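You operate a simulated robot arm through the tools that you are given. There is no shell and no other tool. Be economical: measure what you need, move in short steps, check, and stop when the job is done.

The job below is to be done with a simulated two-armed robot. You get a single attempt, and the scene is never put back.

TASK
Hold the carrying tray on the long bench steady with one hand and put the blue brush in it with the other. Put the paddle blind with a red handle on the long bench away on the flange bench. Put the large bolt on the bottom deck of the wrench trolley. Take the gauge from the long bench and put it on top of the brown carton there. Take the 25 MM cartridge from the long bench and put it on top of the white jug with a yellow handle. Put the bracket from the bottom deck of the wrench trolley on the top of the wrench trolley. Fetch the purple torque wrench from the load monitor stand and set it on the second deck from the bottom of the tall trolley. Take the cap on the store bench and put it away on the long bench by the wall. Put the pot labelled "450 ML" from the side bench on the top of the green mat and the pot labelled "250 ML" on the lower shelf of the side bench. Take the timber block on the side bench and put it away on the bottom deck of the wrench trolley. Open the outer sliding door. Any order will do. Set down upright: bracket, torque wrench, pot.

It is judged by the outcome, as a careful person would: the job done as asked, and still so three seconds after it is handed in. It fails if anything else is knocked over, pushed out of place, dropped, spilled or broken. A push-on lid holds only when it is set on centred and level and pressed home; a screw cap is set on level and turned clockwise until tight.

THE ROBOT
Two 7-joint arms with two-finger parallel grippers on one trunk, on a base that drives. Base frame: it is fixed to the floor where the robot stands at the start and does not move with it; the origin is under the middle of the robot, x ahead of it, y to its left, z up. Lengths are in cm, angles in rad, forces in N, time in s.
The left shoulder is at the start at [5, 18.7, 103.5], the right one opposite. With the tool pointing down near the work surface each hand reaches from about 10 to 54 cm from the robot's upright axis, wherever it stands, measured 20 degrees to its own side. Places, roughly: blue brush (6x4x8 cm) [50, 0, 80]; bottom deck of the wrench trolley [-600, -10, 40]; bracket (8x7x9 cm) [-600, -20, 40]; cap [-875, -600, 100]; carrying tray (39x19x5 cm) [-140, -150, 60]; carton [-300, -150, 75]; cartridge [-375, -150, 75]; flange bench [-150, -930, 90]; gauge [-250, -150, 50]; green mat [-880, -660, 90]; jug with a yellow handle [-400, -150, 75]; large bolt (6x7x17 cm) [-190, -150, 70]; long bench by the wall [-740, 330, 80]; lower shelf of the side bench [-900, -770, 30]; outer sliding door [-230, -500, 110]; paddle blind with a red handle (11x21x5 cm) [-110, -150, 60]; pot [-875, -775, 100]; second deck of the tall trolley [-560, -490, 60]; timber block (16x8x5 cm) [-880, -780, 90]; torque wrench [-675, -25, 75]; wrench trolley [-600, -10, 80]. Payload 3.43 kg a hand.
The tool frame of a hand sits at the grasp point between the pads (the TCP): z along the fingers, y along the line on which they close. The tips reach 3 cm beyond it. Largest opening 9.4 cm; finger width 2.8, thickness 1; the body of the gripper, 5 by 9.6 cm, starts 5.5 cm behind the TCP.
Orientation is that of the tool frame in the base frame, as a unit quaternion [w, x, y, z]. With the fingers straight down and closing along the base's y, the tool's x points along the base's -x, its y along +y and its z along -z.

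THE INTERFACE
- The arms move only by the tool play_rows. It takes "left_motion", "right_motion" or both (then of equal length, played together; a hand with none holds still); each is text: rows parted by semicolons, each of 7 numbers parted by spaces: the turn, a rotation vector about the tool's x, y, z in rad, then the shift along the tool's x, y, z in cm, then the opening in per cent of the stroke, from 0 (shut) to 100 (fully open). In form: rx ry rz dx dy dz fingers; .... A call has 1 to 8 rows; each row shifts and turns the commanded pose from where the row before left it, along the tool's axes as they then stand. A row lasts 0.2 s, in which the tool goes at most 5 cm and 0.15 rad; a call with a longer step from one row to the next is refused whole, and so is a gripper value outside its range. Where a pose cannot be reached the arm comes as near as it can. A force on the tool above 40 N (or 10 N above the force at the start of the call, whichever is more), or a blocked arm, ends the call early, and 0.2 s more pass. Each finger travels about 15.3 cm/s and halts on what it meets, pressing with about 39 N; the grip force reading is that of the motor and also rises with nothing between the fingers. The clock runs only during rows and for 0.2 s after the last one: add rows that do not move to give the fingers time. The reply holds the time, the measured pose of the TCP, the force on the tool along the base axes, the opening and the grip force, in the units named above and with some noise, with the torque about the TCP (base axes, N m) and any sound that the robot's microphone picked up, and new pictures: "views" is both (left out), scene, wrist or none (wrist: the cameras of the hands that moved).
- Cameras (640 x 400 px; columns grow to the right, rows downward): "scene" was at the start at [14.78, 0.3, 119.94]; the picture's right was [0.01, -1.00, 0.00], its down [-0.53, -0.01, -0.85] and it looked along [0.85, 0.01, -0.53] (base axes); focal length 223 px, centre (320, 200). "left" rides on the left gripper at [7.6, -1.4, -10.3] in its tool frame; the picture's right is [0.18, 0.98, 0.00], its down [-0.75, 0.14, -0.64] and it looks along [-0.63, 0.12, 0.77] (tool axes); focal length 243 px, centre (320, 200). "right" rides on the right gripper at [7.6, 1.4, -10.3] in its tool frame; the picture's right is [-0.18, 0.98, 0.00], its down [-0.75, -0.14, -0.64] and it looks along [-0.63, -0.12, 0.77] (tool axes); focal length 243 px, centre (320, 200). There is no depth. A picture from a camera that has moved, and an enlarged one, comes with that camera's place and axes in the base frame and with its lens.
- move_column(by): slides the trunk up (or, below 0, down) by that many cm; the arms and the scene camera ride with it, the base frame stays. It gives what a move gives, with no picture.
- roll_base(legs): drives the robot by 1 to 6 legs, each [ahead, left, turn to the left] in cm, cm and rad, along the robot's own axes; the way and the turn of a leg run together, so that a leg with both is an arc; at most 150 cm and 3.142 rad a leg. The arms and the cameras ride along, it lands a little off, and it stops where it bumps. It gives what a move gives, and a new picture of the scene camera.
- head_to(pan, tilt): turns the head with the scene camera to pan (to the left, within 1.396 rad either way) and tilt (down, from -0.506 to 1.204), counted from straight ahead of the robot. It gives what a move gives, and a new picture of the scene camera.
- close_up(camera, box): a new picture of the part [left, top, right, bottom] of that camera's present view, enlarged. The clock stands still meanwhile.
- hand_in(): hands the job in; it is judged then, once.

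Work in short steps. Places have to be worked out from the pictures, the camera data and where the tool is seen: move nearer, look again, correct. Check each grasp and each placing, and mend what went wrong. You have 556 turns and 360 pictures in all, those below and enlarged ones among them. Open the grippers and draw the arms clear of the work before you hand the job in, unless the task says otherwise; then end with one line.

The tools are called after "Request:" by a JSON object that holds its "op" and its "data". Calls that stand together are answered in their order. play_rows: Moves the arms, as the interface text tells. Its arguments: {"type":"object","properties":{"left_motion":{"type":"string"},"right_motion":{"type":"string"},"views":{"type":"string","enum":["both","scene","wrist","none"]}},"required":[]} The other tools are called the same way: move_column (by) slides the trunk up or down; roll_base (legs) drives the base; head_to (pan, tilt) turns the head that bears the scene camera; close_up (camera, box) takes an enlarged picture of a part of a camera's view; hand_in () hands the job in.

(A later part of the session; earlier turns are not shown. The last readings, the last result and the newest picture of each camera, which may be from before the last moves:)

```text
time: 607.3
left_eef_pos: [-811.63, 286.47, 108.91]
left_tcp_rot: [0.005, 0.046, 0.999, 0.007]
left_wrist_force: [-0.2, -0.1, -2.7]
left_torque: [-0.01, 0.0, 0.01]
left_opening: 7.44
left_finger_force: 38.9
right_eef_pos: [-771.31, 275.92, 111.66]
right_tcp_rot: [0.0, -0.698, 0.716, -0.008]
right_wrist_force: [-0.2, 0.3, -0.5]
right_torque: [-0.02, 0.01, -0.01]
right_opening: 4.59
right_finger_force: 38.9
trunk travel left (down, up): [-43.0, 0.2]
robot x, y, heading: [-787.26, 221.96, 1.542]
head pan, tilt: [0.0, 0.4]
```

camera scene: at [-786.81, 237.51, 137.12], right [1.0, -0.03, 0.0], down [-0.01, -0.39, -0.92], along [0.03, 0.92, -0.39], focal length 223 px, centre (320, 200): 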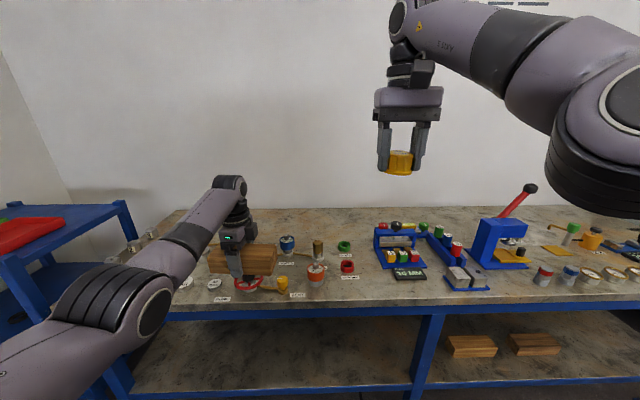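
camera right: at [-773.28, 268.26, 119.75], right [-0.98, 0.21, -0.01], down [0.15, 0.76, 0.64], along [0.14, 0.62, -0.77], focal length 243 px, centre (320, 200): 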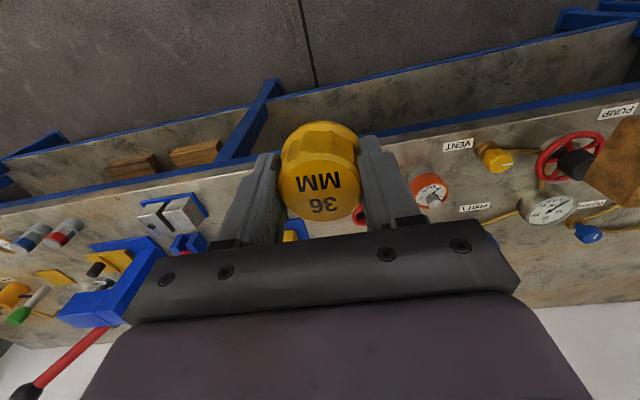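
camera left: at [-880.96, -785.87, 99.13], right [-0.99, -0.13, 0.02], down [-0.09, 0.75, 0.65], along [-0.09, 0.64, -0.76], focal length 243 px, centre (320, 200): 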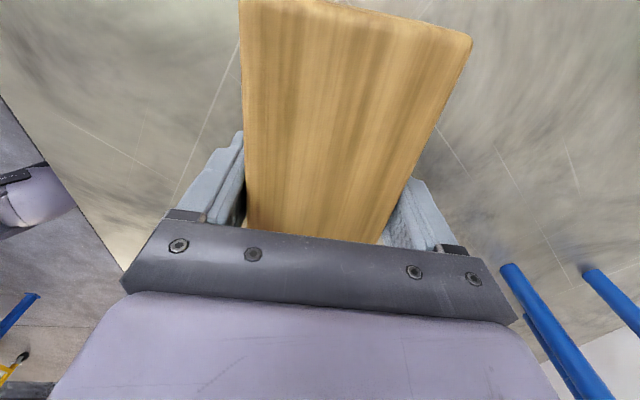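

Good, the timber is at z≈106. Advance to the spot and lower the cap part-way.

Request:
{"op": "roll_base", "data": {"legs": [[12.5, -3.4, 0]]}}

Request:
{"op": "play_rows", "data": {"right_motion": "0 0 0 0 0 4 0;0 0 0 0 0 4 0;0 0 0 0 0 3 0;0 0 0 0 0 0 0", "views": "wrist"}}

```text
time: 608.6
left_eef_pos: [-808.03, 298.89, 109.0]
left_tcp_rot: [0.004, 0.046, 0.999, 0.007]
left_wrist_force: [0.8, 0.2, -3.0]
left_torque: [0.01, 0.03, -0.02]
left_opening: 7.4
left_finger_force: 39.5
right_eef_pos: [-767.62, 288.31, 111.55]
right_tcp_rot: [0.001, -0.698, 0.716, -0.007]
right_wrist_force: [0.2, 0.2, -0.1]
right_torque: [0.0, -0.02, -0.01]
right_opening: 4.62
right_finger_force: 39.2
trunk travel left (down, up): [-43.0, 0.2]
robot x, y, heading: [-783.6, 234.79, 1.54]
head pan, tilt: [0.0, 0.4]
camera scene: at [-783.04, 249.91, 139.31], right [1.0, -0.03, 0.0], down [-0.01, -0.39, -0.92], along [0.03, 0.92, -0.39], focal length 223 px, centre (320, 200)
```

scene: 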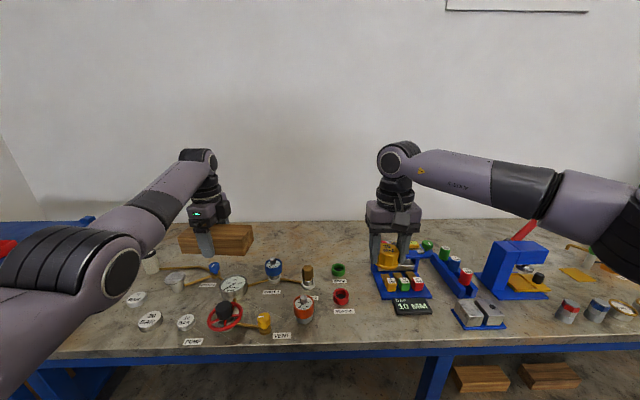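

```text
time: 609.6
left_eef_pos: [-808.0, 298.72, 108.9]
left_tcp_rot: [0.005, 0.045, 0.999, 0.008]
left_wrist_force: [-0.8, -0.5, -2.4]
left_torque: [0.0, 0.02, 0.0]
left_opening: 7.41
left_finger_force: 38.9
right_eef_pos: [-767.58, 288.05, 100.65]
right_tcp_rot: [0.001, -0.698, 0.716, -0.007]
right_wrist_force: [0.0, 0.3, -0.7]
right_torque: [0.01, -0.01, 0.0]
right_opening: 4.62
right_finger_force: 38.5
trunk travel left (down, up): [-43.0, 0.2]
robot x, y, heading: [-783.31, 235.05, 1.54]
head pan, tilt: [0.0, 0.4]
camera right: at [-769.43, 280.54, 111.0], right [-0.98, 0.21, -0.01], down [0.15, 0.76, 0.64], along [0.14, 0.62, -0.77], focal length 243 px, centre (320, 200)
```

right: 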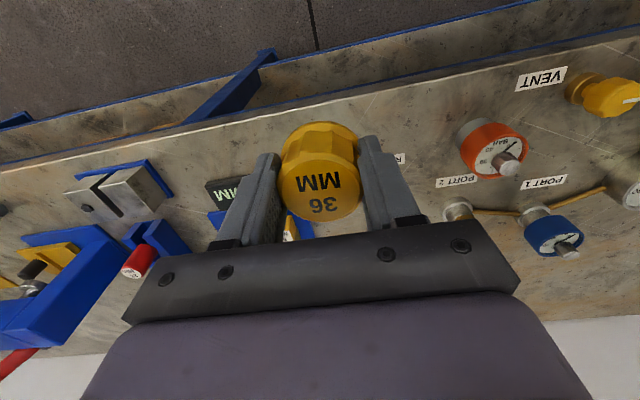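

The spot is clear (plate and label to the sides). Move 1.5 cm deeper and descend to contact.

Request:
{"op": "play_rows", "data": {"right_motion": "0 0 0 -1.5 0 3 0;0 0 0 0 0 4 0;0 0 0 0 0 2 0;0 0 0 0 0 1 0;0 0 0 0 0 0 0", "views": "wrist"}}

```text
time: 610.8
left_eef_pos: [-807.93, 298.68, 108.92]
left_tcp_rot: [0.005, 0.046, 0.999, 0.007]
left_wrist_force: [0.2, -1.5, -2.9]
left_torque: [0.05, 0.03, 0.02]
left_opening: 7.41
left_finger_force: 38.8
right_eef_pos: [-767.43, 289.53, 90.8]
right_tcp_rot: [0.001, -0.698, 0.716, -0.008]
right_wrist_force: [0.7, -0.1, 0.1]
right_torque: [0.05, -0.01, -0.01]
right_opening: 4.6
right_finger_force: 39.1
trunk travel left (down, up): [-43.0, 0.2]
robot x, y, heading: [-783.66, 234.68, 1.545]
head pan, tilt: [0.0, 0.4]
camera right: at [-769.23, 281.98, 100.99], right [-0.98, 0.21, -0.01], down [0.15, 0.76, 0.64], along [0.14, 0.62, -0.77], focal length 243 px, centre (320, 200)
```

right: 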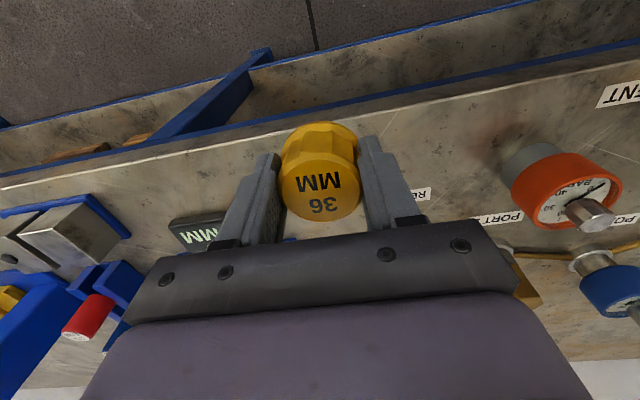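

The wrist view shows the bench edge right under the cap, so it must go ~6.5 cm deeper, between the plate and the label. Rise, shift and look again.

Request:
{"op": "play_rows", "data": {"right_motion": "0 0 0 0 0 -3.5 0;0 0 0 -3.3 -0.9 0 0;0 0 0 -3.3 -0.9 0 0;0 0 0 0 0 0 0", "views": "wrist"}}

```text
time: 611.8
left_eef_pos: [-807.83, 298.73, 108.92]
left_tcp_rot: [0.005, 0.046, 0.999, 0.007]
left_wrist_force: [-0.2, -0.6, -3.2]
left_torque: [0.01, 0.03, 0.02]
left_opening: 7.41
left_finger_force: 38.5
right_eef_pos: [-765.35, 295.95, 94.08]
right_tcp_rot: [0.001, -0.699, 0.715, -0.008]
right_wrist_force: [-0.7, 0.1, 0.0]
right_torque: [-0.02, -0.01, -0.04]
right_opening: 4.63
right_finger_force: 38.6
trunk travel left (down, up): [-43.0, 0.2]
robot x, y, heading: [-783.28, 234.44, 1.54]
head pan, tilt: [0.0, 0.4]
camera right: at [-767.23, 288.47, 104.37], right [-0.98, 0.21, -0.01], down [0.15, 0.76, 0.64], along [0.14, 0.62, -0.77], focal length 243 px, centre (320, 200)
```

right: 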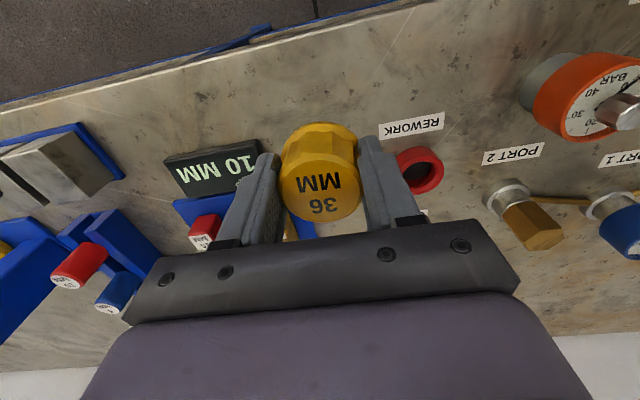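

The point below the cap is free now; come back 1.5 cm and descend to contact.

Request:
{"op": "play_rows", "data": {"right_motion": "0 0 0 1.5 0 2 0;0 0 0 0 0 2 0;0 0 0 0 0 0.6 0;0 0 0 0 0 0.5 0;0 0 0 0 0 0 0", "views": "wrist"}}

```text
time: 613.0
left_eef_pos: [-807.91, 298.8, 108.97]
left_tcp_rot: [0.004, 0.046, 0.999, 0.007]
left_wrist_force: [0.9, -0.5, -2.1]
left_torque: [-0.01, 0.02, -0.01]
left_opening: 7.42
left_finger_force: 39.5
right_eef_pos: [-765.41, 294.55, 88.89]
right_tcp_rot: [0.0, -0.698, 0.716, -0.008]
right_wrist_force: [-0.6, -0.1, -0.3]
right_torque: [-0.04, 0.02, 0.0]
right_opening: 4.62
right_finger_force: 39.0
trunk travel left (down, up): [-43.0, 0.2]
robot x, y, heading: [-783.37, 234.71, 1.543]
head pan, tilt: [0.0, 0.4]
camera right: at [-767.27, 286.97, 99.29], right [-0.98, 0.21, -0.01], down [0.15, 0.76, 0.64], along [0.14, 0.62, -0.77], focal length 243 px, centre (320, 200)
```

right: 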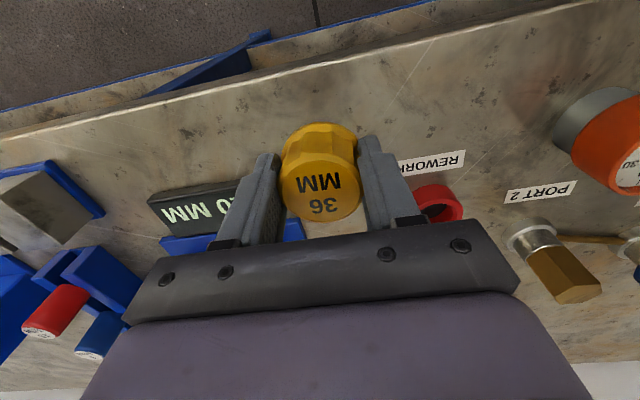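

No contact yet; continue.

Request:
{"op": "play_rows", "data": {"right_motion": "0 0 0 0.5 0 0.6 0;0 0 0 0 0 0.5 0;0 0 0 0 0 0.5 0;0 0 0 0 0 0 0", "views": "none"}}

Request:
{"op": "play_rows", "data": {"right_motion": "0 0 0 0 0 0.5 0;0 0 0 0 0 0.5 0;0 0 0 0 0 0 0", "views": "none"}}

```text
time: 614.0
left_eef_pos: [-807.93, 298.76, 108.96]
left_tcp_rot: [0.005, 0.045, 0.999, 0.007]
left_wrist_force: [0.8, 0.0, -3.5]
left_torque: [-0.03, 0.01, 0.01]
left_opening: 7.45
left_finger_force: 39.3
right_eef_pos: [-765.5, 293.9, 87.37]
right_tcp_rot: [0.001, -0.698, 0.716, -0.008]
right_wrist_force: [-0.4, -0.1, -1.3]
right_torque: [0.01, -0.01, -0.01]
right_opening: 4.65
right_finger_force: 39.5
trunk travel left (down, up): [-43.0, 0.2]
robot x, y, heading: [-783.55, 234.73, 1.539]
head pan, tilt: [0.0, 0.4]
```

```text
time: 614.8
left_eef_pos: [-807.87, 298.8, 108.98]
left_tcp_rot: [0.004, 0.045, 0.999, 0.008]
left_wrist_force: [-0.2, 0.1, -3.4]
left_torque: [0.02, 0.03, 0.02]
left_opening: 7.41
left_finger_force: 38.7
right_eef_pos: [-765.47, 293.98, 86.37]
right_tcp_rot: [0.001, -0.698, 0.716, -0.008]
right_wrist_force: [0.6, -0.2, -0.8]
right_torque: [0.03, 0.01, -0.01]
right_opening: 4.62
right_finger_force: 39.0
trunk travel left (down, up): [-43.0, 0.2]
robot x, y, heading: [-783.35, 234.31, 1.54]
head pan, tilt: [0.0, 0.4]
```

This bench is lower (~z 81); go 1.3 cm deeper to stay off the edge and keep lowering.

Request:
{"op": "play_rows", "data": {"right_motion": "0 0 0 -1.3 0 0.5 0;0 0 0 0 0 0.6 0;0 0 0 0 0 0.6 0;0 0 0 0 0 0 0", "views": "wrist"}}

Request:
{"op": "play_rows", "data": {"right_motion": "0 0 0 0 0 0.5 0;0 0 0 0 0 0.5 0;0 0 0 0 0 0 0", "views": "none"}}

```text
time: 615.8
left_eef_pos: [-807.94, 298.87, 108.96]
left_tcp_rot: [0.005, 0.045, 0.999, 0.007]
left_wrist_force: [-0.4, 0.7, -3.1]
left_torque: [0.0, 0.0, 0.02]
left_opening: 7.41
left_finger_force: 39.4
right_eef_pos: [-765.33, 294.24, 85.1]
right_tcp_rot: [0.001, -0.698, 0.716, -0.008]
right_wrist_force: [-0.4, -0.6, -0.4]
right_torque: [0.01, -0.03, 0.0]
right_opening: 4.62
right_finger_force: 38.6
right hand out of reach, approached as far as the arm can: row 1
trunk travel left (down, up): [-43.0, 0.2]
robot x, y, heading: [-783.67, 234.32, 1.537]
head pan, tilt: [0.0, 0.4]
camera right: at [-767.2, 286.61, 95.36], right [-0.98, 0.21, -0.01], down [0.15, 0.76, 0.64], along [0.14, 0.62, -0.77], focal length 243 px, centre (320, 200)
```

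right: 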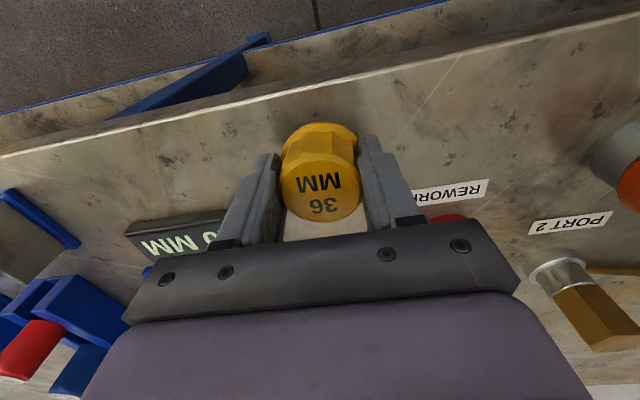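

```text
time: 616.6
left_eef_pos: [-807.92, 298.72, 109.03]
left_tcp_rot: [0.005, 0.045, 0.999, 0.007]
left_wrist_force: [0.6, -0.4, -3.7]
left_torque: [-0.02, 0.03, -0.02]
left_opening: 7.42
left_finger_force: 39.1
right_eef_pos: [-765.23, 293.74, 83.92]
right_tcp_rot: [0.001, -0.698, 0.716, -0.008]
right_wrist_force: [0.4, 0.0, -0.7]
right_torque: [0.01, 0.0, 0.01]
right_opening: 4.64
right_finger_force: 38.8
right hand out of reach, approached as far as the arm can: row 1
trunk travel left (down, up): [-43.0, 0.2]
robot x, y, heading: [-783.64, 234.39, 1.546]
head pan, tilt: [0.0, 0.4]
```

Arm at its reach; go 2 cm deeper by base and lower with the trunk.

Request:
{"op": "roll_base", "data": {"legs": [[1.8, 0, 0]]}}

Request:
{"op": "move_column", "data": {"by": -0.8}}

Request:
{"op": "move_column", "data": {"by": -0.6}}

```text
time: 617.4
left_eef_pos: [-807.78, 300.63, 108.77]
left_tcp_rot: [0.005, 0.045, 0.999, 0.007]
left_wrist_force: [0.1, 0.4, -3.4]
left_torque: [0.0, 0.0, -0.01]
left_opening: 7.39
left_finger_force: 38.8
right_eef_pos: [-765.2, 295.58, 83.88]
right_tcp_rot: [0.001, -0.698, 0.716, -0.008]
right_wrist_force: [-0.4, 1.0, 0.1]
right_torque: [-0.02, -0.03, -0.02]
right_opening: 4.63
right_finger_force: 38.8
trunk travel left (down, up): [-43.0, 0.2]
robot x, y, heading: [-783.95, 236.42, 1.543]
head pan, tilt: [0.0, 0.4]
camera scene: at [-783.01, 251.7, 139.31], right [1.0, -0.03, 0.0], down [-0.01, -0.39, -0.92], along [0.03, 0.92, -0.39], focal length 223 px, centre (320, 200)
```

scene: 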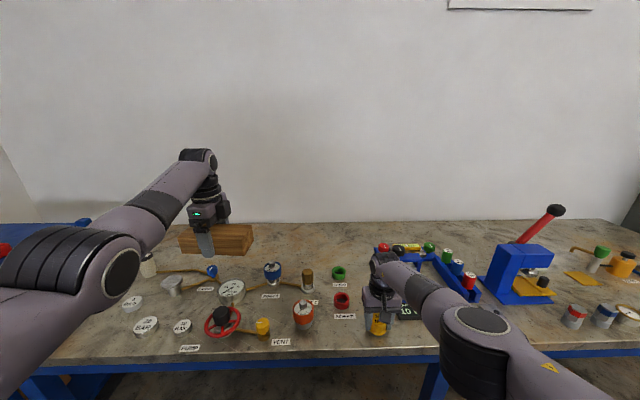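

```text
time: 617.9
left_eef_pos: [-807.92, 300.55, 108.17]
left_tcp_rot: [0.005, 0.046, 0.999, 0.007]
left_wrist_force: [0.8, 0.9, -3.3]
left_torque: [0.02, 0.0, 0.0]
left_opening: 7.39
left_finger_force: 38.4
right_eef_pos: [-765.2, 295.53, 83.28]
right_tcp_rot: [0.001, -0.698, 0.716, -0.007]
right_wrist_force: [0.3, 0.3, 5.9]
right_torque: [-0.15, -0.08, 0.0]
right_opening: 4.64
right_finger_force: 38.0
trunk travel left (down, up): [-42.2, 1.0]
robot x, y, heading: [-783.36, 236.28, 1.542]
head pan, tilt: [0.0, 0.4]
```

```text
time: 618.5
left_eef_pos: [-807.89, 300.35, 107.9]
left_tcp_rot: [0.005, 0.045, 0.999, 0.01]
left_wrist_force: [-0.4, 0.5, -3.2]
left_torque: [0.0, 0.0, 0.01]
left_opening: 7.4
left_finger_force: 38.9
right_eef_pos: [-765.2, 295.72, 83.15]
right_tcp_rot: [0.005, -0.698, 0.716, -0.005]
right_wrist_force: [1.3, -2.4, 31.2]
right_torque: [-0.57, -0.28, 0.01]
right_opening: 4.68
right_finger_force: 39.6
trunk travel left (down, up): [-41.6, 1.6]
robot x, y, heading: [-783.31, 236.24, 1.541]
head pan, tilt: [0.0, 0.4]
```

On the bench. Relieve pressure, open a little and lift.

Request:
{"op": "move_column", "data": {"by": 0.7}}

Request:
{"op": "play_rows", "data": {"right_motion": "0 0 0 0 0 0 60;0 0 0 0 0 0 66;0 0 0 0 0 0 66;0 0 0 0 0 -3 66;0 0 0 0 0 -4 66;0 0 0 0 0 -4 66;0 0 0 0 0 -4 66", "views": "wrist"}}

```text
time: 619.0
left_eef_pos: [-807.88, 300.59, 108.17]
left_tcp_rot: [0.004, 0.046, 0.999, 0.008]
left_wrist_force: [-0.5, 0.2, -1.4]
left_torque: [0.0, 0.05, 0.03]
left_opening: 7.41
left_finger_force: 38.6
right_eef_pos: [-765.23, 295.54, 83.08]
right_tcp_rot: [0.001, -0.697, 0.717, -0.008]
right_wrist_force: [-0.1, 1.3, 4.5]
right_torque: [0.0, -0.09, 0.03]
right_opening: 4.6
right_finger_force: 39.0
trunk travel left (down, up): [-42.3, 0.9]
robot x, y, heading: [-783.28, 236.21, 1.54]
head pan, tilt: [0.0, 0.4]
```

```text
time: 620.6
left_eef_pos: [-807.81, 300.55, 108.22]
left_tcp_rot: [0.005, 0.045, 0.999, 0.007]
left_wrist_force: [0.0, -0.6, -2.5]
left_torque: [-0.05, 0.01, 0.01]
left_opening: 7.39
left_finger_force: 39.1
right_eef_pos: [-765.44, 295.66, 98.45]
right_tcp_rot: [0.001, -0.698, 0.716, -0.007]
right_wrist_force: [-1.1, 0.5, 0.0]
right_torque: [0.0, -0.02, 0.02]
right_opening: 6.21
right_finger_force: 0.0
trunk travel left (down, up): [-42.3, 0.9]
robot x, y, heading: [-783.27, 236.21, 1.541]
head pan, tilt: [0.0, 0.4]
camera right: at [-767.27, 288.13, 108.67], right [-0.98, 0.21, -0.01], down [0.15, 0.76, 0.64], along [0.14, 0.62, -0.77], focal length 243 px, centre (320, 200)
```

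right: 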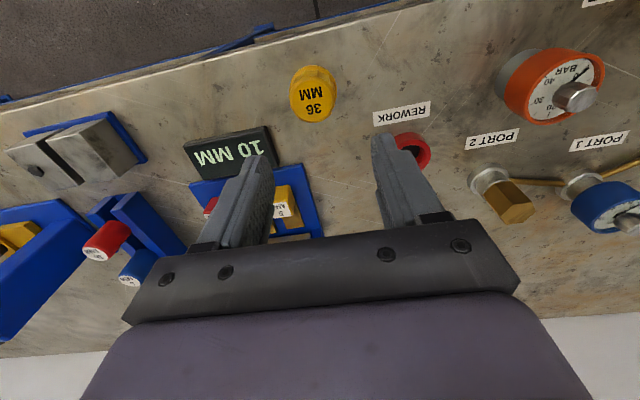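

The cap stands clear on the wall bench. Now carry the timber round to the trolley's east side: back off, go east along y≈175, then south.

Request:
{"op": "roll_base", "data": {"legs": [[-62, 0, 0], [0, 0, -1.57], [140, 0, 0], [138, 0, 0]]}}

```text
time: 633.5
left_eef_pos: [-593.08, 192.4, 107.98]
left_tcp_rot: [0.008, 0.746, 0.666, -0.001]
left_wrist_force: [-0.7, -0.1, -2.2]
left_torque: [-0.05, -0.02, 0.03]
left_opening: 7.4
left_finger_force: 38.6
right_eef_pos: [-598.71, 150.1, 98.14]
right_tcp_rot: [-0.005, 0.025, 1.0, -0.007]
right_wrist_force: [0.1, 1.6, 1.5]
right_torque: [-0.06, 0.02, -0.01]
right_opening: 6.21
right_finger_force: 0.1
trunk travel left (down, up): [-42.3, 0.9]
robot x, y, heading: [-657.62, 169.3, -0.05]
head pan, tilt: [0.0, 0.4]
stopped in leg 3: the robot was blocked; the commanded pose is now the measured one
camera scene: at [-642.65, 169.17, 138.62], right [-0.05, -1.0, 0.0], down [-0.39, 0.02, -0.92], along [0.92, -0.05, -0.39], focal length 223 px, centre (320, 200)
```

scene: 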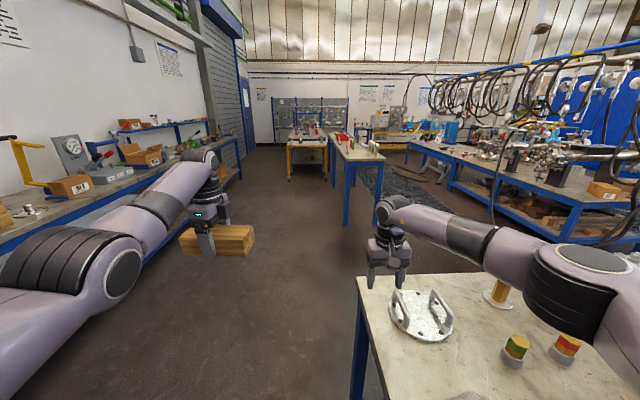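

A table's corner on the right stopped me. Slide left 28 cm and continue east, then south.

Request:
{"op": "roll_base", "data": {"legs": [[0, 0, 0.05], [0, 28, 0], [148, 0, 0]]}}

```text
time: 642.8
left_eef_pos: [-446.26, 225.28, 108.09]
left_tcp_rot: [0.009, 0.727, 0.687, 0.001]
left_wrist_force: [-0.1, 0.6, -3.0]
left_torque: [0.01, -0.02, 0.01]
left_opening: 7.4
left_finger_force: 38.9
right_eef_pos: [-449.42, 182.62, 98.14]
right_tcp_rot: [-0.004, -0.004, 1.0, -0.007]
right_wrist_force: [1.0, 0.3, -0.5]
right_torque: [0.0, -0.01, 0.02]
right_opening: 6.21
right_finger_force: 0.0
trunk travel left (down, up): [-42.3, 0.9]
robot x, y, heading: [-509.55, 198.66, 0.008]
head pan, tilt: [0.0, 0.4]
camera scene: at [-494.39, 198.89, 138.62], right [0.01, -1.0, 0.0], down [-0.39, 0.0, -0.92], along [0.92, 0.01, -0.39], focal length 223 px, centre (320, 200)
```

scene: 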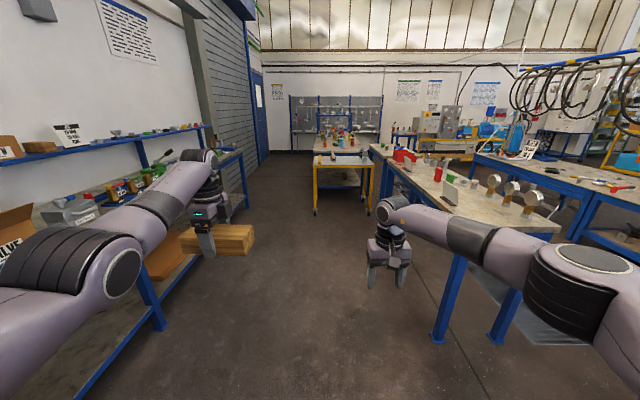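

Turn south, go down between the tables, then turn to face the trolley.

Request:
{"op": "roll_base", "data": {"legs": [[0, 0, -1.57], [0, 5, 0], [150, 0, 0], [12, 0, 0], [0, 0, -1.38]]}}

```text
time: 658.8
left_eef_pos: [-559.11, -2.75, 108.19]
left_tcp_rot: [0.001, 0.758, -0.652, -0.008]
left_wrist_force: [0.9, 0.3, -2.4]
left_torque: [-0.01, -0.06, 0.01]
left_opening: 7.42
left_finger_force: 38.7
right_eef_pos: [-564.71, 39.76, 98.16]
right_tcp_rot: [-0.007, 0.994, 0.107, 0.005]
right_wrist_force: [-0.2, -0.2, 0.1]
right_torque: [0.01, -0.01, -0.02]
right_opening: 6.21
right_finger_force: 0.1
trunk travel left (down, up): [-42.3, 0.9]
robot x, y, heading: [-502.63, 36.25, -2.926]
head pan, tilt: [0.0, 0.4]
camera scene: at [-517.41, 33.26, 138.62], right [-0.21, 0.98, 0.0], down [0.38, 0.08, -0.92], along [-0.9, -0.2, -0.39], focal length 223 px, centre (320, 200)
```

scene: 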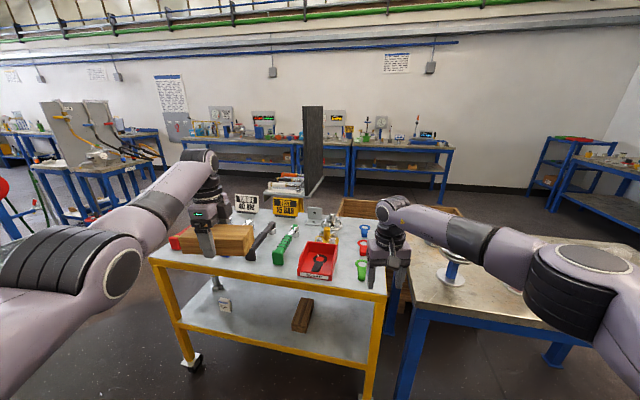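

In position. Retract the right hand, then lower the trunk and the left arm to bottom-deck height outside the trolley.

Request:
{"op": "play_rows", "data": {"right_motion": "0 0 0 4 0 0 66;0 0 0 4 0 0 66;0 0 0 4 0 0 66;0 0 0 4 0 0 66;0 0 0 4 0 0 66;0 0 0 4 -1 0 66;0 0 0 4 -1 0 66", "views": "none"}}

Request:
{"op": "move_column", "data": {"by": -34}}

Request:
{"op": "play_rows", "data": {"left_motion": "0 0 0 0 0 4 0;0 0 0 0 0 4 0;0 0 0 0 0 4 0;0 0 0 0 0 4 0;0 0 0 0 0 4 0;0 0 0 0 0 3 0;0 0 0 0 0 0 0", "views": "scene"}}

```text
time: 660.4
left_eef_pos: [-559.05, -2.54, 108.28]
left_tcp_rot: [0.002, 0.758, -0.653, -0.009]
left_wrist_force: [-0.6, 0.6, -3.0]
left_torque: [-0.02, 0.0, 0.0]
left_opening: 7.41
left_finger_force: 38.5
right_eef_pos: [-537.55, 47.7, 98.5]
right_tcp_rot: [-0.008, 0.994, 0.106, 0.004]
right_wrist_force: [0.6, -0.2, 1.1]
right_torque: [-0.02, 0.01, -0.02]
right_opening: 6.21
right_finger_force: 0.0
trunk travel left (down, up): [-42.3, 0.9]
robot x, y, heading: [-502.35, 36.15, -2.928]
head pan, tilt: [0.0, 0.4]
```

```text
time: 663.8
left_eef_pos: [-559.14, -2.58, 74.2]
left_tcp_rot: [0.002, 0.757, -0.653, -0.009]
left_wrist_force: [-0.7, -0.1, -3.7]
left_torque: [-0.01, 0.01, -0.04]
left_opening: 7.42
left_finger_force: 38.4
right_eef_pos: [-537.64, 47.62, 64.43]
right_tcp_rot: [-0.007, 0.994, 0.106, 0.005]
right_wrist_force: [-0.7, 1.4, -0.3]
right_torque: [0.0, 0.0, -0.01]
right_opening: 6.2
right_finger_force: 0.2
trunk travel left (down, up): [-8.3, 34.9]
robot x, y, heading: [-502.28, 36.19, -2.925]
head pan, tilt: [0.0, 0.4]
```

```text
time: 665.4
left_eef_pos: [-557.36, -2.01, 51.72]
left_tcp_rot: [0.002, 0.757, -0.653, -0.008]
left_wrist_force: [-0.3, 0.4, -3.2]
left_torque: [-0.05, 0.02, 0.01]
left_opening: 7.41
left_finger_force: 39.2
left hand out of reach, approached as far as the arm can: row 4, 5, 6
right_eef_pos: [-537.68, 47.63, 64.67]
right_tcp_rot: [-0.007, 0.994, 0.107, 0.005]
right_wrist_force: [0.5, -0.2, -0.2]
right_torque: [0.03, 0.0, 0.0]
right_opening: 6.21
right_finger_force: 0.1
trunk travel left (down, up): [-8.3, 34.9]
robot x, y, heading: [-502.53, 36.58, -2.926]
head pan, tilt: [0.0, 0.4]
camera scene: at [-517.4, 33.26, 104.62], right [-0.21, 0.98, 0.0], down [0.38, 0.08, -0.92], along [-0.9, -0.2, -0.39], focal length 223 px, centre (320, 200)
```

scene: 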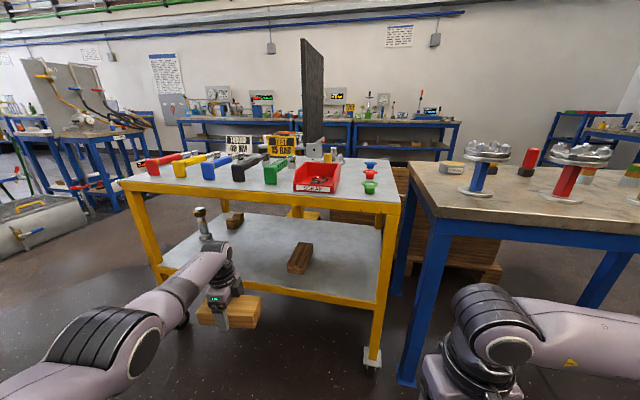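

I need ~4 cm lower for the wrist to pass under the top deck. Reach a bit further out and down, with a small trunk drop.

Request:
{"op": "play_rows", "data": {"left_motion": "0 0 0 0 2 2 0;0 0 0 0 2 2 0;0 0 0 0 1 1.5 0;0 0 0 0 0 0 0", "views": "none"}}

Request:
{"op": "move_column", "data": {"by": -1.5}}

```text
time: 666.4
left_eef_pos: [-556.79, -1.68, 49.43]
left_tcp_rot: [0.002, 0.757, -0.653, -0.009]
left_wrist_force: [-0.5, -0.1, -3.6]
left_torque: [0.0, 0.0, 0.01]
left_opening: 7.44
left_finger_force: 38.7
left hand out of reach, approached as far as the arm can: row 1, 2, 3
right_eef_pos: [-537.67, 47.67, 64.6]
right_tcp_rot: [-0.007, 0.994, 0.106, 0.005]
right_wrist_force: [0.1, 1.2, -0.2]
right_torque: [-0.01, 0.03, 0.02]
right_opening: 6.19
right_finger_force: 0.1
trunk travel left (down, up): [-8.3, 34.9]
robot x, y, heading: [-502.74, 36.25, -2.926]
head pan, tilt: [0.0, 0.4]
```

```text
time: 667.0
left_eef_pos: [-556.74, -1.69, 48.05]
left_tcp_rot: [0.002, 0.757, -0.653, -0.008]
left_wrist_force: [0.7, -0.4, -3.1]
left_torque: [-0.02, -0.01, -0.02]
left_opening: 7.41
left_finger_force: 38.8
right_eef_pos: [-537.72, 47.57, 63.09]
right_tcp_rot: [-0.008, 0.994, 0.106, 0.004]
right_wrist_force: [0.1, 1.0, -0.1]
right_torque: [0.01, -0.01, 0.01]
right_opening: 6.21
right_finger_force: 0.0
trunk travel left (down, up): [-6.8, 36.4]
robot x, y, heading: [-502.7, 36.48, -2.93]
head pan, tilt: [0.0, 0.4]
```

Request:
{"op": "play_rows", "data": {"left_motion": "0 0 0 0 -1.5 1 0;0 0 0 0 -0.5 0.6 0;0 0 0 0 0 0 0", "views": "wrist"}}

```text
time: 667.8
left_eef_pos: [-554.68, -1.39, 46.3]
left_tcp_rot: [0.002, 0.758, -0.653, -0.008]
left_wrist_force: [-0.7, 0.1, -4.0]
left_torque: [-0.05, -0.01, 0.01]
left_opening: 7.43
left_finger_force: 38.7
right_eef_pos: [-537.71, 47.65, 62.92]
right_tcp_rot: [-0.007, 0.994, 0.107, 0.004]
right_wrist_force: [0.8, 0.2, 0.6]
right_torque: [0.01, 0.0, 0.0]
right_opening: 6.2
right_finger_force: 0.0
trunk travel left (down, up): [-6.8, 36.4]
robot x, y, heading: [-502.44, 36.33, -2.929]
head pan, tilt: [0.0, 0.4]
camera left: at [-551.99, -8.83, 56.33], right [-0.94, -0.33, 0.01], down [-0.24, 0.72, 0.65], along [-0.22, 0.61, -0.76], focal length 243 px, centre (320, 200)
```

left: 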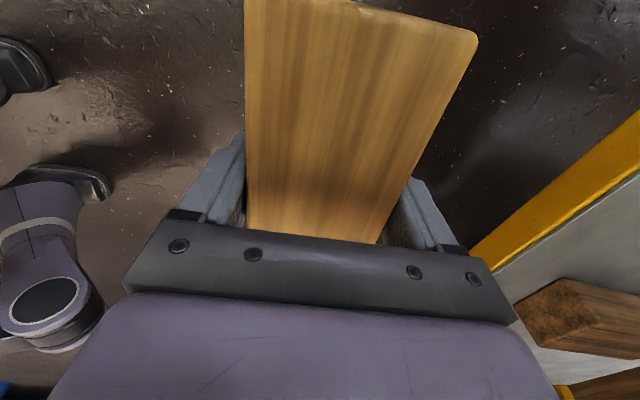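

Block bottom ≈43.3, just above the deck (41.7). Advance into the trolley.

Request:
{"op": "roll_base", "data": {"legs": [[22, 0, 0]]}}

Request:
{"op": "roll_base", "data": {"legs": [[15, 0, 0]]}}

```text
time: 669.5
left_eef_pos: [-576.04, -5.85, 46.22]
left_tcp_rot: [0.003, 0.757, -0.653, -0.008]
left_wrist_force: [0.0, 0.2, -2.6]
left_torque: [-0.02, 0.0, 0.01]
left_opening: 7.4
left_finger_force: 38.9
right_eef_pos: [-558.82, 43.2, 63.01]
right_tcp_rot: [-0.007, 0.994, 0.105, 0.004]
right_wrist_force: [0.3, -0.2, -0.5]
right_torque: [0.0, -0.02, -0.03]
right_opening: 6.2
right_finger_force: 0.0
trunk travel left (down, up): [-6.8, 36.4]
robot x, y, heading: [-523.9, 31.82, -2.933]
head pan, tilt: [0.0, 0.4]
camera scene: at [-538.57, 28.69, 103.13], right [-0.21, 0.98, 0.0], down [0.38, 0.08, -0.92], along [-0.9, -0.19, -0.39], focal length 223 px, centre (320, 200)
```

scene: 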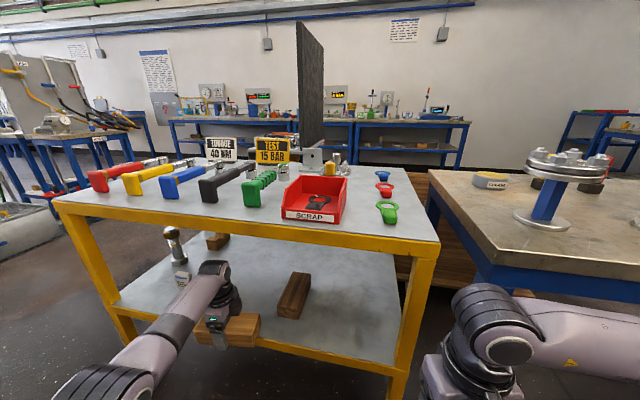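

```text
time: 670.9
left_eef_pos: [-590.31, -8.93, 46.28]
left_tcp_rot: [0.001, 0.755, -0.655, -0.01]
left_wrist_force: [0.1, -0.3, -2.7]
left_torque: [-0.02, 0.01, 0.02]
left_opening: 7.42
left_finger_force: 39.0
right_eef_pos: [-572.52, 40.05, 62.93]
right_tcp_rot: [-0.008, 0.994, 0.109, 0.008]
right_wrist_force: [-1.2, 0.1, 0.4]
right_torque: [0.0, 0.01, -0.01]
right_opening: 6.18
right_finger_force: 0.0
trunk travel left (down, up): [-6.8, 36.4]
robot x, y, heading: [-538.0, 28.77, -2.926]
head pan, tilt: [0.0, 0.4]
stopped in leg 1: the robot was blocked; the commanded pose is now the measured one
camera scene: at [-552.76, 25.5, 103.18], right [-0.21, 0.98, 0.0], down [0.38, 0.08, -0.92], along [-0.9, -0.19, -0.39], focal length 223 px, centre (320, 200)
```

scene: 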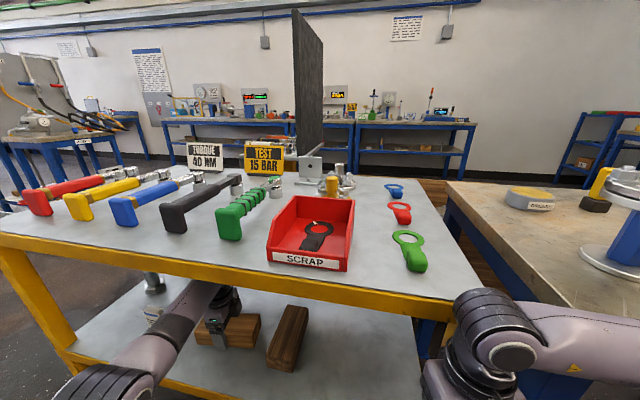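

The block is inside over the deck. Back off half a centimetre from whatever touched, and lower to contact.

Request:
{"op": "roll_base", "data": {"legs": [[-0.7, 0, 0]]}}

Request:
{"op": "play_rows", "data": {"left_motion": "0 0 0 0 -0.3 0.7 0;0 0 0 0 -0.3 0.7 0;0 0 0 0 0 0 0", "views": "none"}}

Request:
{"op": "play_rows", "data": {"left_motion": "0 0 0 0 -0.3 0.6 0;0 0 0 0 -0.3 0.6 0;0 0 0 0 0 0 0", "views": "none"}}

```text
time: 671.6
left_eef_pos: [-589.88, -8.84, 46.33]
left_tcp_rot: [0.001, 0.756, -0.654, -0.007]
left_wrist_force: [0.9, -0.9, -2.4]
left_torque: [-0.01, -0.03, 0.0]
left_opening: 7.41
left_finger_force: 39.6
right_eef_pos: [-572.0, 40.35, 62.74]
right_tcp_rot: [-0.01, 0.994, 0.109, 0.009]
right_wrist_force: [0.8, -0.1, 0.3]
right_torque: [0.01, -0.02, 0.0]
right_opening: 6.21
right_finger_force: 0.1
trunk travel left (down, up): [-6.8, 36.4]
robot x, y, heading: [-536.87, 28.64, -2.935]
head pan, tilt: [0.0, 0.4]
camera scene: at [-552.33, 25.72, 103.12], right [-0.21, 0.98, 0.0], down [0.38, 0.08, -0.92], along [-0.9, -0.19, -0.39], focal length 223 px, centre (320, 200)
```

scene: 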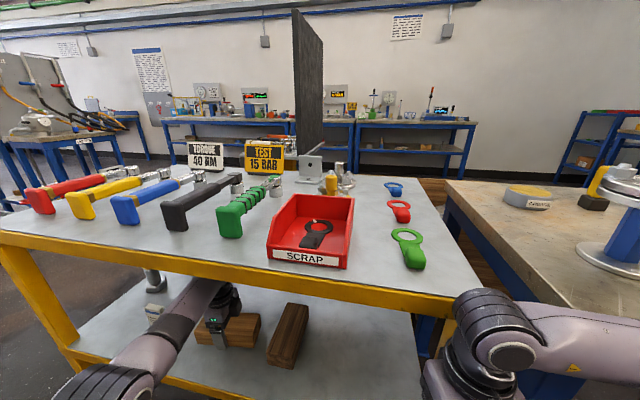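

```text
time: 672.5
left_eef_pos: [-589.41, -8.76, 45.27]
left_tcp_rot: [0.003, 0.756, -0.654, -0.01]
left_wrist_force: [2.7, -2.8, 19.2]
left_torque: [0.87, -0.71, -0.17]
left_opening: 7.39
left_finger_force: 38.8
right_eef_pos: [-572.02, 40.37, 62.72]
right_tcp_rot: [-0.008, 0.994, 0.108, 0.009]
right_wrist_force: [-0.4, -0.1, 0.2]
right_torque: [-0.01, -0.02, -0.02]
right_opening: 6.21
right_finger_force: 0.1
trunk travel left (down, up): [-6.8, 36.4]
robot x, y, heading: [-537.74, 28.83, -2.929]
head pan, tilt: [0.0, 0.4]
```

```text
time: 672.9
left_eef_pos: [-589.48, -8.78, 44.99]
left_tcp_rot: [0.008, 0.757, -0.654, -0.013]
left_wrist_force: [10.7, 5.3, 18.5]
left_torque: [-0.25, -1.24, 0.26]
left_opening: 7.42
left_finger_force: 39.3
right_eef_pos: [-571.88, 40.32, 62.76]
right_tcp_rot: [-0.008, 0.994, 0.11, 0.009]
right_wrist_force: [0.4, 0.1, -0.1]
right_torque: [-0.01, 0.03, -0.01]
right_opening: 6.21
right_finger_force: 0.1
trunk travel left (down, up): [-6.8, 36.4]
robot x, y, heading: [-537.63, 28.62, -2.934]
head pan, tilt: [0.0, 0.4]
stopped in row 2 (left hand): the force on the tool passed its limit (the readings are from after the stop); the commanded pose is now the measured one
```

The block is down. The fingers straddle it front-and-back, so after opening I'll slide off sideways to the left, clear of its end, before backing out.

Request:
{"op": "play_rows", "data": {"left_motion": "0 0 0 0 0 0 90;0 0 0 0 0 0 100;0 0 0 0 0 -0.8 100;0 0 0 0 0 0 100", "views": "wrist"}}

```text
time: 673.9
left_eef_pos: [-589.39, -8.77, 45.56]
left_tcp_rot: [0.005, 0.757, -0.654, -0.012]
left_wrist_force: [-0.9, 0.1, -0.1]
left_torque: [0.01, 0.03, -0.02]
left_opening: 9.4
left_finger_force: 0.1
right_eef_pos: [-572.03, 40.34, 62.69]
right_tcp_rot: [-0.009, 0.994, 0.108, 0.01]
right_wrist_force: [1.4, 0.9, -0.2]
right_torque: [-0.01, 0.0, -0.04]
right_opening: 6.19
right_finger_force: 0.1
trunk travel left (down, up): [-6.8, 36.4]
robot x, y, heading: [-537.41, 28.4, -2.933]
head pan, tilt: [0.0, 0.4]
camera left: at [-586.49, -16.13, 55.49], right [-0.95, -0.33, 0.02], down [-0.23, 0.72, 0.65], along [-0.23, 0.61, -0.76], focal length 243 px, centre (320, 200)
```

left: 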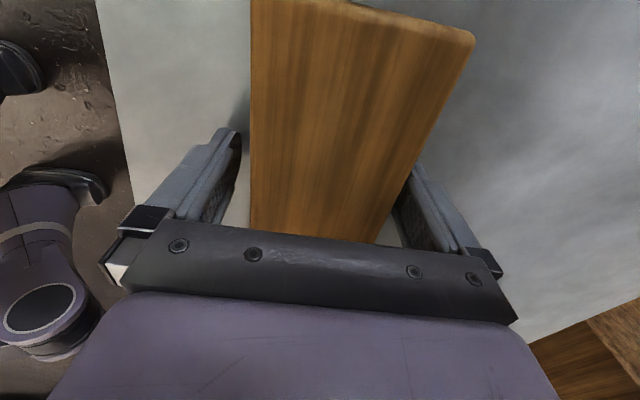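

Request:
{"op": "roll_base", "data": {"legs": [[0, 10.5, 0]]}}

Request:
{"op": "play_rows", "data": {"left_motion": "0 0 0 0 0 0 100", "views": "wrist"}}

```text
time: 675.1
left_eef_pos: [-587.31, -18.89, 45.54]
left_tcp_rot: [0.007, 0.757, -0.654, -0.013]
left_wrist_force: [-0.5, 0.3, -0.3]
left_torque: [0.03, -0.01, -0.02]
left_opening: 9.38
left_finger_force: 0.1
right_eef_pos: [-569.81, 30.12, 62.7]
right_tcp_rot: [-0.009, 0.994, 0.108, 0.009]
right_wrist_force: [-0.1, 0.5, 0.0]
right_torque: [0.0, 0.0, 0.0]
right_opening: 6.19
right_finger_force: 0.1
trunk travel left (down, up): [-6.8, 36.4]
robot x, y, heading: [-535.32, 18.19, -2.934]
head pan, tilt: [0.0, 0.4]
camera scene: at [-550.13, 15.41, 103.13], right [-0.21, 0.98, 0.0], down [0.38, 0.08, -0.92], along [-0.9, -0.19, -0.39], focal length 223 px, centre (320, 200)
```

scene: 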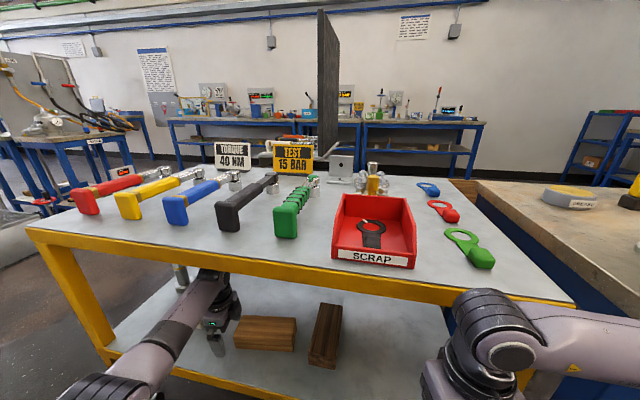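

```text
time: 675.5
left_eef_pos: [-587.37, -19.0, 45.61]
left_tcp_rot: [0.007, 0.756, -0.655, -0.013]
left_wrist_force: [-0.6, 0.3, 0.5]
left_torque: [-0.01, -0.02, 0.02]
left_opening: 9.41
left_finger_force: 0.0
right_eef_pos: [-569.81, 30.04, 62.67]
right_tcp_rot: [-0.009, 0.994, 0.108, 0.01]
right_wrist_force: [-0.4, -0.3, 0.1]
right_torque: [-0.01, -0.02, 0.0]
right_opening: 6.2
right_finger_force: 0.0
trunk travel left (down, up): [-6.8, 36.4]
robot x, y, heading: [-535.54, 18.5, -2.932]
head pan, tilt: [0.0, 0.4]
camera left: at [-584.5, -26.37, 55.63], right [-0.95, -0.32, 0.03], down [-0.23, 0.72, 0.65], along [-0.23, 0.61, -0.76], focal length 243 px, centre (320, 200)
```

left: 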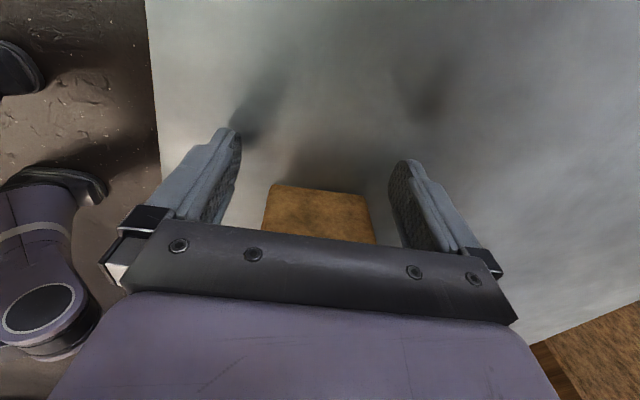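

Slide 3 cm more left so the rear finger clears the block's end, then back out.

Request:
{"op": "roll_base", "data": {"legs": [[0, 3, 0]]}}

Request:
{"op": "roll_base", "data": {"legs": [[-20, 0, 0]]}}

```text
time: 676.3
left_eef_pos: [-586.65, -21.93, 45.57]
left_tcp_rot: [0.007, 0.756, -0.654, -0.013]
left_wrist_force: [0.3, 0.0, 0.2]
left_torque: [-0.01, 0.0, -0.01]
left_opening: 9.41
left_finger_force: 0.0
right_eef_pos: [-569.27, 27.12, 62.76]
right_tcp_rot: [-0.008, 0.994, 0.108, 0.01]
right_wrist_force: [0.2, 0.3, 0.1]
right_torque: [0.0, -0.01, 0.02]
right_opening: 6.19
right_finger_force: 0.1
trunk travel left (down, up): [-6.8, 36.4]
robot x, y, heading: [-534.83, 15.51, -2.934]
head pan, tilt: [0.0, 0.4]
camera scene: at [-549.52, 12.49, 103.13], right [-0.21, 0.98, 0.0], down [0.38, 0.08, -0.92], along [-0.9, -0.19, -0.39], focal length 223 px, centre (320, 200)
```

scene: 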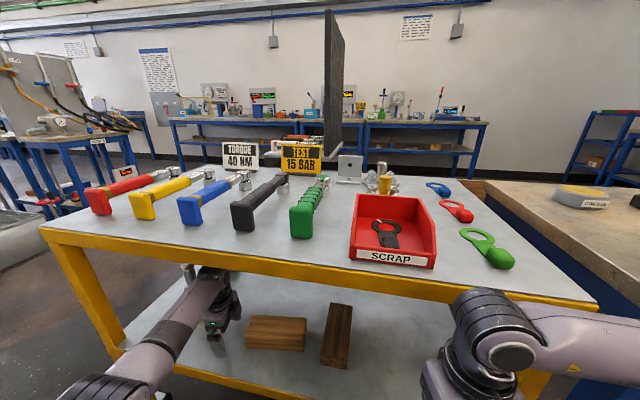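

```text
time: 677.9
left_eef_pos: [-567.06, -17.91, 45.63]
left_tcp_rot: [0.007, 0.757, -0.654, -0.013]
left_wrist_force: [0.3, -0.3, 0.3]
left_torque: [-0.01, 0.0, 0.01]
left_opening: 9.42
left_finger_force: 0.0
right_eef_pos: [-549.81, 31.27, 62.75]
right_tcp_rot: [-0.009, 0.994, 0.109, 0.009]
right_wrist_force: [0.3, 0.3, -0.6]
right_torque: [0.04, 0.01, 0.01]
right_opening: 6.16
right_finger_force: 0.0
trunk travel left (down, up): [-6.8, 36.4]
robot x, y, heading: [-514.91, 19.68, -2.931]
head pan, tilt: [0.0, 0.4]
camera scene: at [-530.0, 16.58, 103.13], right [-0.21, 0.98, 0.0], down [0.38, 0.08, -0.92], along [-0.9, -0.19, -0.39], focal length 223 px, centre (320, 200)
```

scene: 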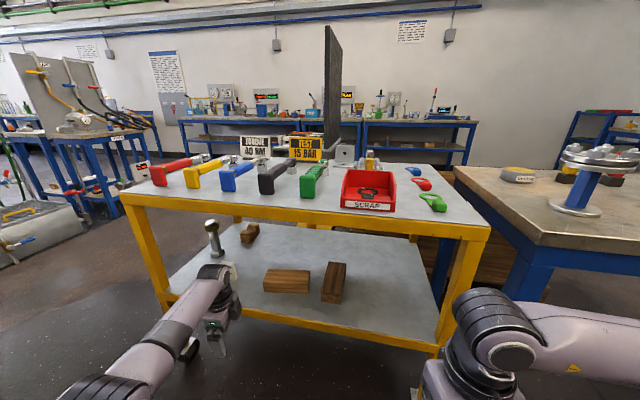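

Timber is in place on the bottom deck. Raise trunk and hands, then go round to the long bench's south side.

Request:
{"op": "move_column", "data": {"by": 20}}

Request:
{"op": "play_rows", "data": {"left_motion": "0 0 0 0 0 -4.5 100;0 0 0 0 0 -4.5 100;0 0 0 0 0 -4.5 100;0 0 0 0 0 -4.5 100;0 0 0 0 0 -4.5 100;0 0 0 0 0 -4.5 100;0 0 0 0 0 -4.5 100", "right_motion": "0 0 0 0 0 -2 100;0 0 0 0 0 -2 100;0 0 0 0 0 -2 100;0 0 0 0 0 -2 100;0 0 0 0 0 -2 100;0 0 0 0 0 -2 100;0 0 0 0 0 -2 100", "views": "none"}}

Request:
{"op": "roll_base", "data": {"legs": [[0, 0, -0.21], [7, 0, 0], [0, 150, 0], [0, 40, 0], [0, 0, 1.57]]}}

```text
time: 680.1
left_eef_pos: [-567.08, -17.86, 65.58]
left_tcp_rot: [0.008, 0.757, -0.653, -0.013]
left_wrist_force: [-0.1, 0.5, 0.1]
left_torque: [-0.01, -0.01, 0.0]
left_opening: 9.4
left_finger_force: 0.1
right_eef_pos: [-549.72, 31.1, 82.68]
right_tcp_rot: [-0.009, 0.994, 0.109, 0.01]
right_wrist_force: [0.7, -0.5, -0.1]
right_torque: [-0.03, -0.03, -0.01]
right_opening: 6.22
right_finger_force: 0.1
trunk travel left (down, up): [-26.8, 16.4]
robot x, y, heading: [-515.15, 19.43, -2.931]
head pan, tilt: [0.0, 0.4]
```

```text
time: 681.7
left_eef_pos: [-566.24, -18.01, 97.06]
left_tcp_rot: [0.008, 0.757, -0.653, -0.013]
left_wrist_force: [-0.2, 0.1, -0.3]
left_torque: [-0.01, 0.02, -0.03]
left_opening: 9.41
left_finger_force: 0.0
right_eef_pos: [-549.91, 31.09, 96.84]
right_tcp_rot: [-0.009, 0.994, 0.109, 0.009]
right_wrist_force: [0.3, -0.3, -0.5]
right_torque: [0.0, 0.01, 0.0]
right_opening: 9.42
right_finger_force: 0.0
trunk travel left (down, up): [-26.8, 16.4]
robot x, y, heading: [-515.0, 19.39, -2.926]
head pan, tilt: [0.0, 0.4]
```

```text
time: 696.4
left_eef_pos: [-496.16, -227.34, 96.99]
left_tcp_rot: [0.014, 0.999, -0.034, -0.005]
left_wrist_force: [-0.3, -0.8, 0.3]
left_torque: [0.03, -0.01, 0.02]
left_opening: 9.38
left_finger_force: 0.0
right_eef_pos: [-540.69, -200.94, 96.76]
right_tcp_rot: [-0.013, 0.705, 0.709, 0.002]
right_wrist_force: [-0.2, 0.0, 0.0]
right_torque: [-0.02, 0.01, -0.01]
right_opening: 9.38
right_finger_force: 0.0
trunk travel left (down, up): [-26.8, 16.4]
robot x, y, heading: [-522.0, -169.26, -1.574]
head pan, tilt: [0.0, 0.4]
camera scene: at [-522.2, -184.33, 123.13], right [-1.0, 0.0, 0.0], down [0.0, 0.39, -0.92], along [0.0, -0.92, -0.39], focal length 223 px, centre (320, 200)
```

scene: 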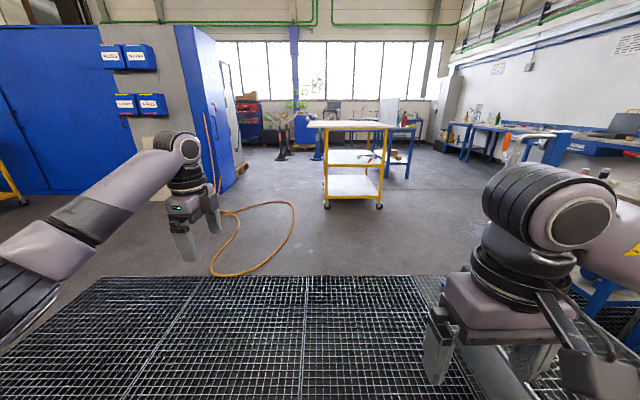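

Continue: south a bit, then east along the bench, and turn to face it near x≈-393.

Request:
{"op": "roll_base", "data": {"legs": [[85, 0, 0], [0, 0, 1.57], [128, 0, 0], [0, 0, 1.57]]}}

Request:
{"op": "head_to", "data": {"pan": 0, "tilt": 0.6}}

```text
time: 714.5
left_eef_pos: [-423.04, -196.04, 97.08]
left_tcp_rot: [0.005, 0.027, 1.0, 0.014]
left_wrist_force: [0.4, 0.1, 0.1]
left_torque: [-0.02, 0.02, -0.01]
left_opening: 9.42
left_finger_force: 0.1
right_eef_pos: [-377.92, -221.66, 96.83]
right_tcp_rot: [0.002, 0.715, -0.699, 0.014]
right_wrist_force: [0.3, 0.3, -0.3]
right_torque: [0.01, 0.0, 0.01]
right_opening: 9.38
right_finger_force: 0.1
trunk travel left (down, up): [-26.8, 16.4]
robot x, y, heading: [-396.19, -253.21, 1.583]
head pan, tilt: [0.0, 0.4]
camera scene: at [-396.24, -238.22, 123.13], right [1.0, 0.01, 0.0], down [0.0, -0.39, -0.92], along [-0.01, 0.92, -0.39], focal length 223 px, centre (320, 200)
```

scene: 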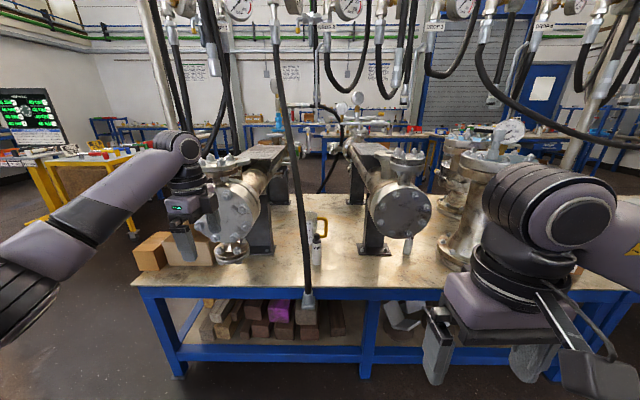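

```text
time: 715.2
left_eef_pos: [-422.96, -196.09, 97.06]
left_tcp_rot: [0.006, 0.026, 1.0, 0.014]
left_wrist_force: [-0.5, 0.0, 0.0]
left_torque: [-0.01, 0.04, 0.02]
left_opening: 9.42
left_finger_force: 0.1
right_eef_pos: [-378.1, -221.66, 96.66]
right_tcp_rot: [0.002, 0.714, -0.7, 0.013]
right_wrist_force: [-0.4, -1.0, -0.2]
right_torque: [-0.02, 0.01, 0.03]
right_opening: 9.4
right_finger_force: 0.1
trunk travel left (down, up): [-26.8, 16.4]
robot x, y, heading: [-395.85, -253.12, 1.583]
head pan, tilt: [0.0, 0.6]
camera scene: at [-396.23, -238.64, 121.31], right [1.0, 0.01, 0.0], down [0.01, -0.56, -0.83], along [-0.01, 0.83, -0.56], focal length 223 px, centre (320, 200)
```

scene: 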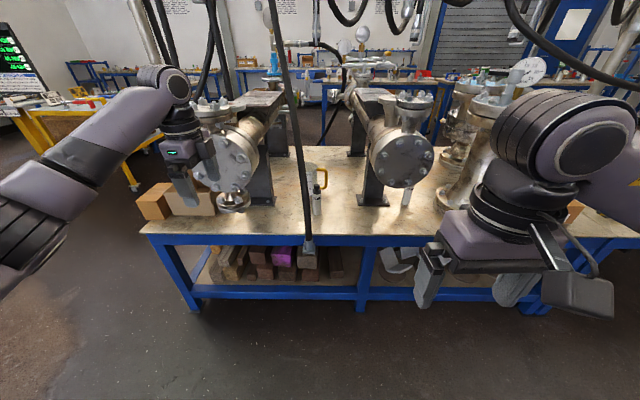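

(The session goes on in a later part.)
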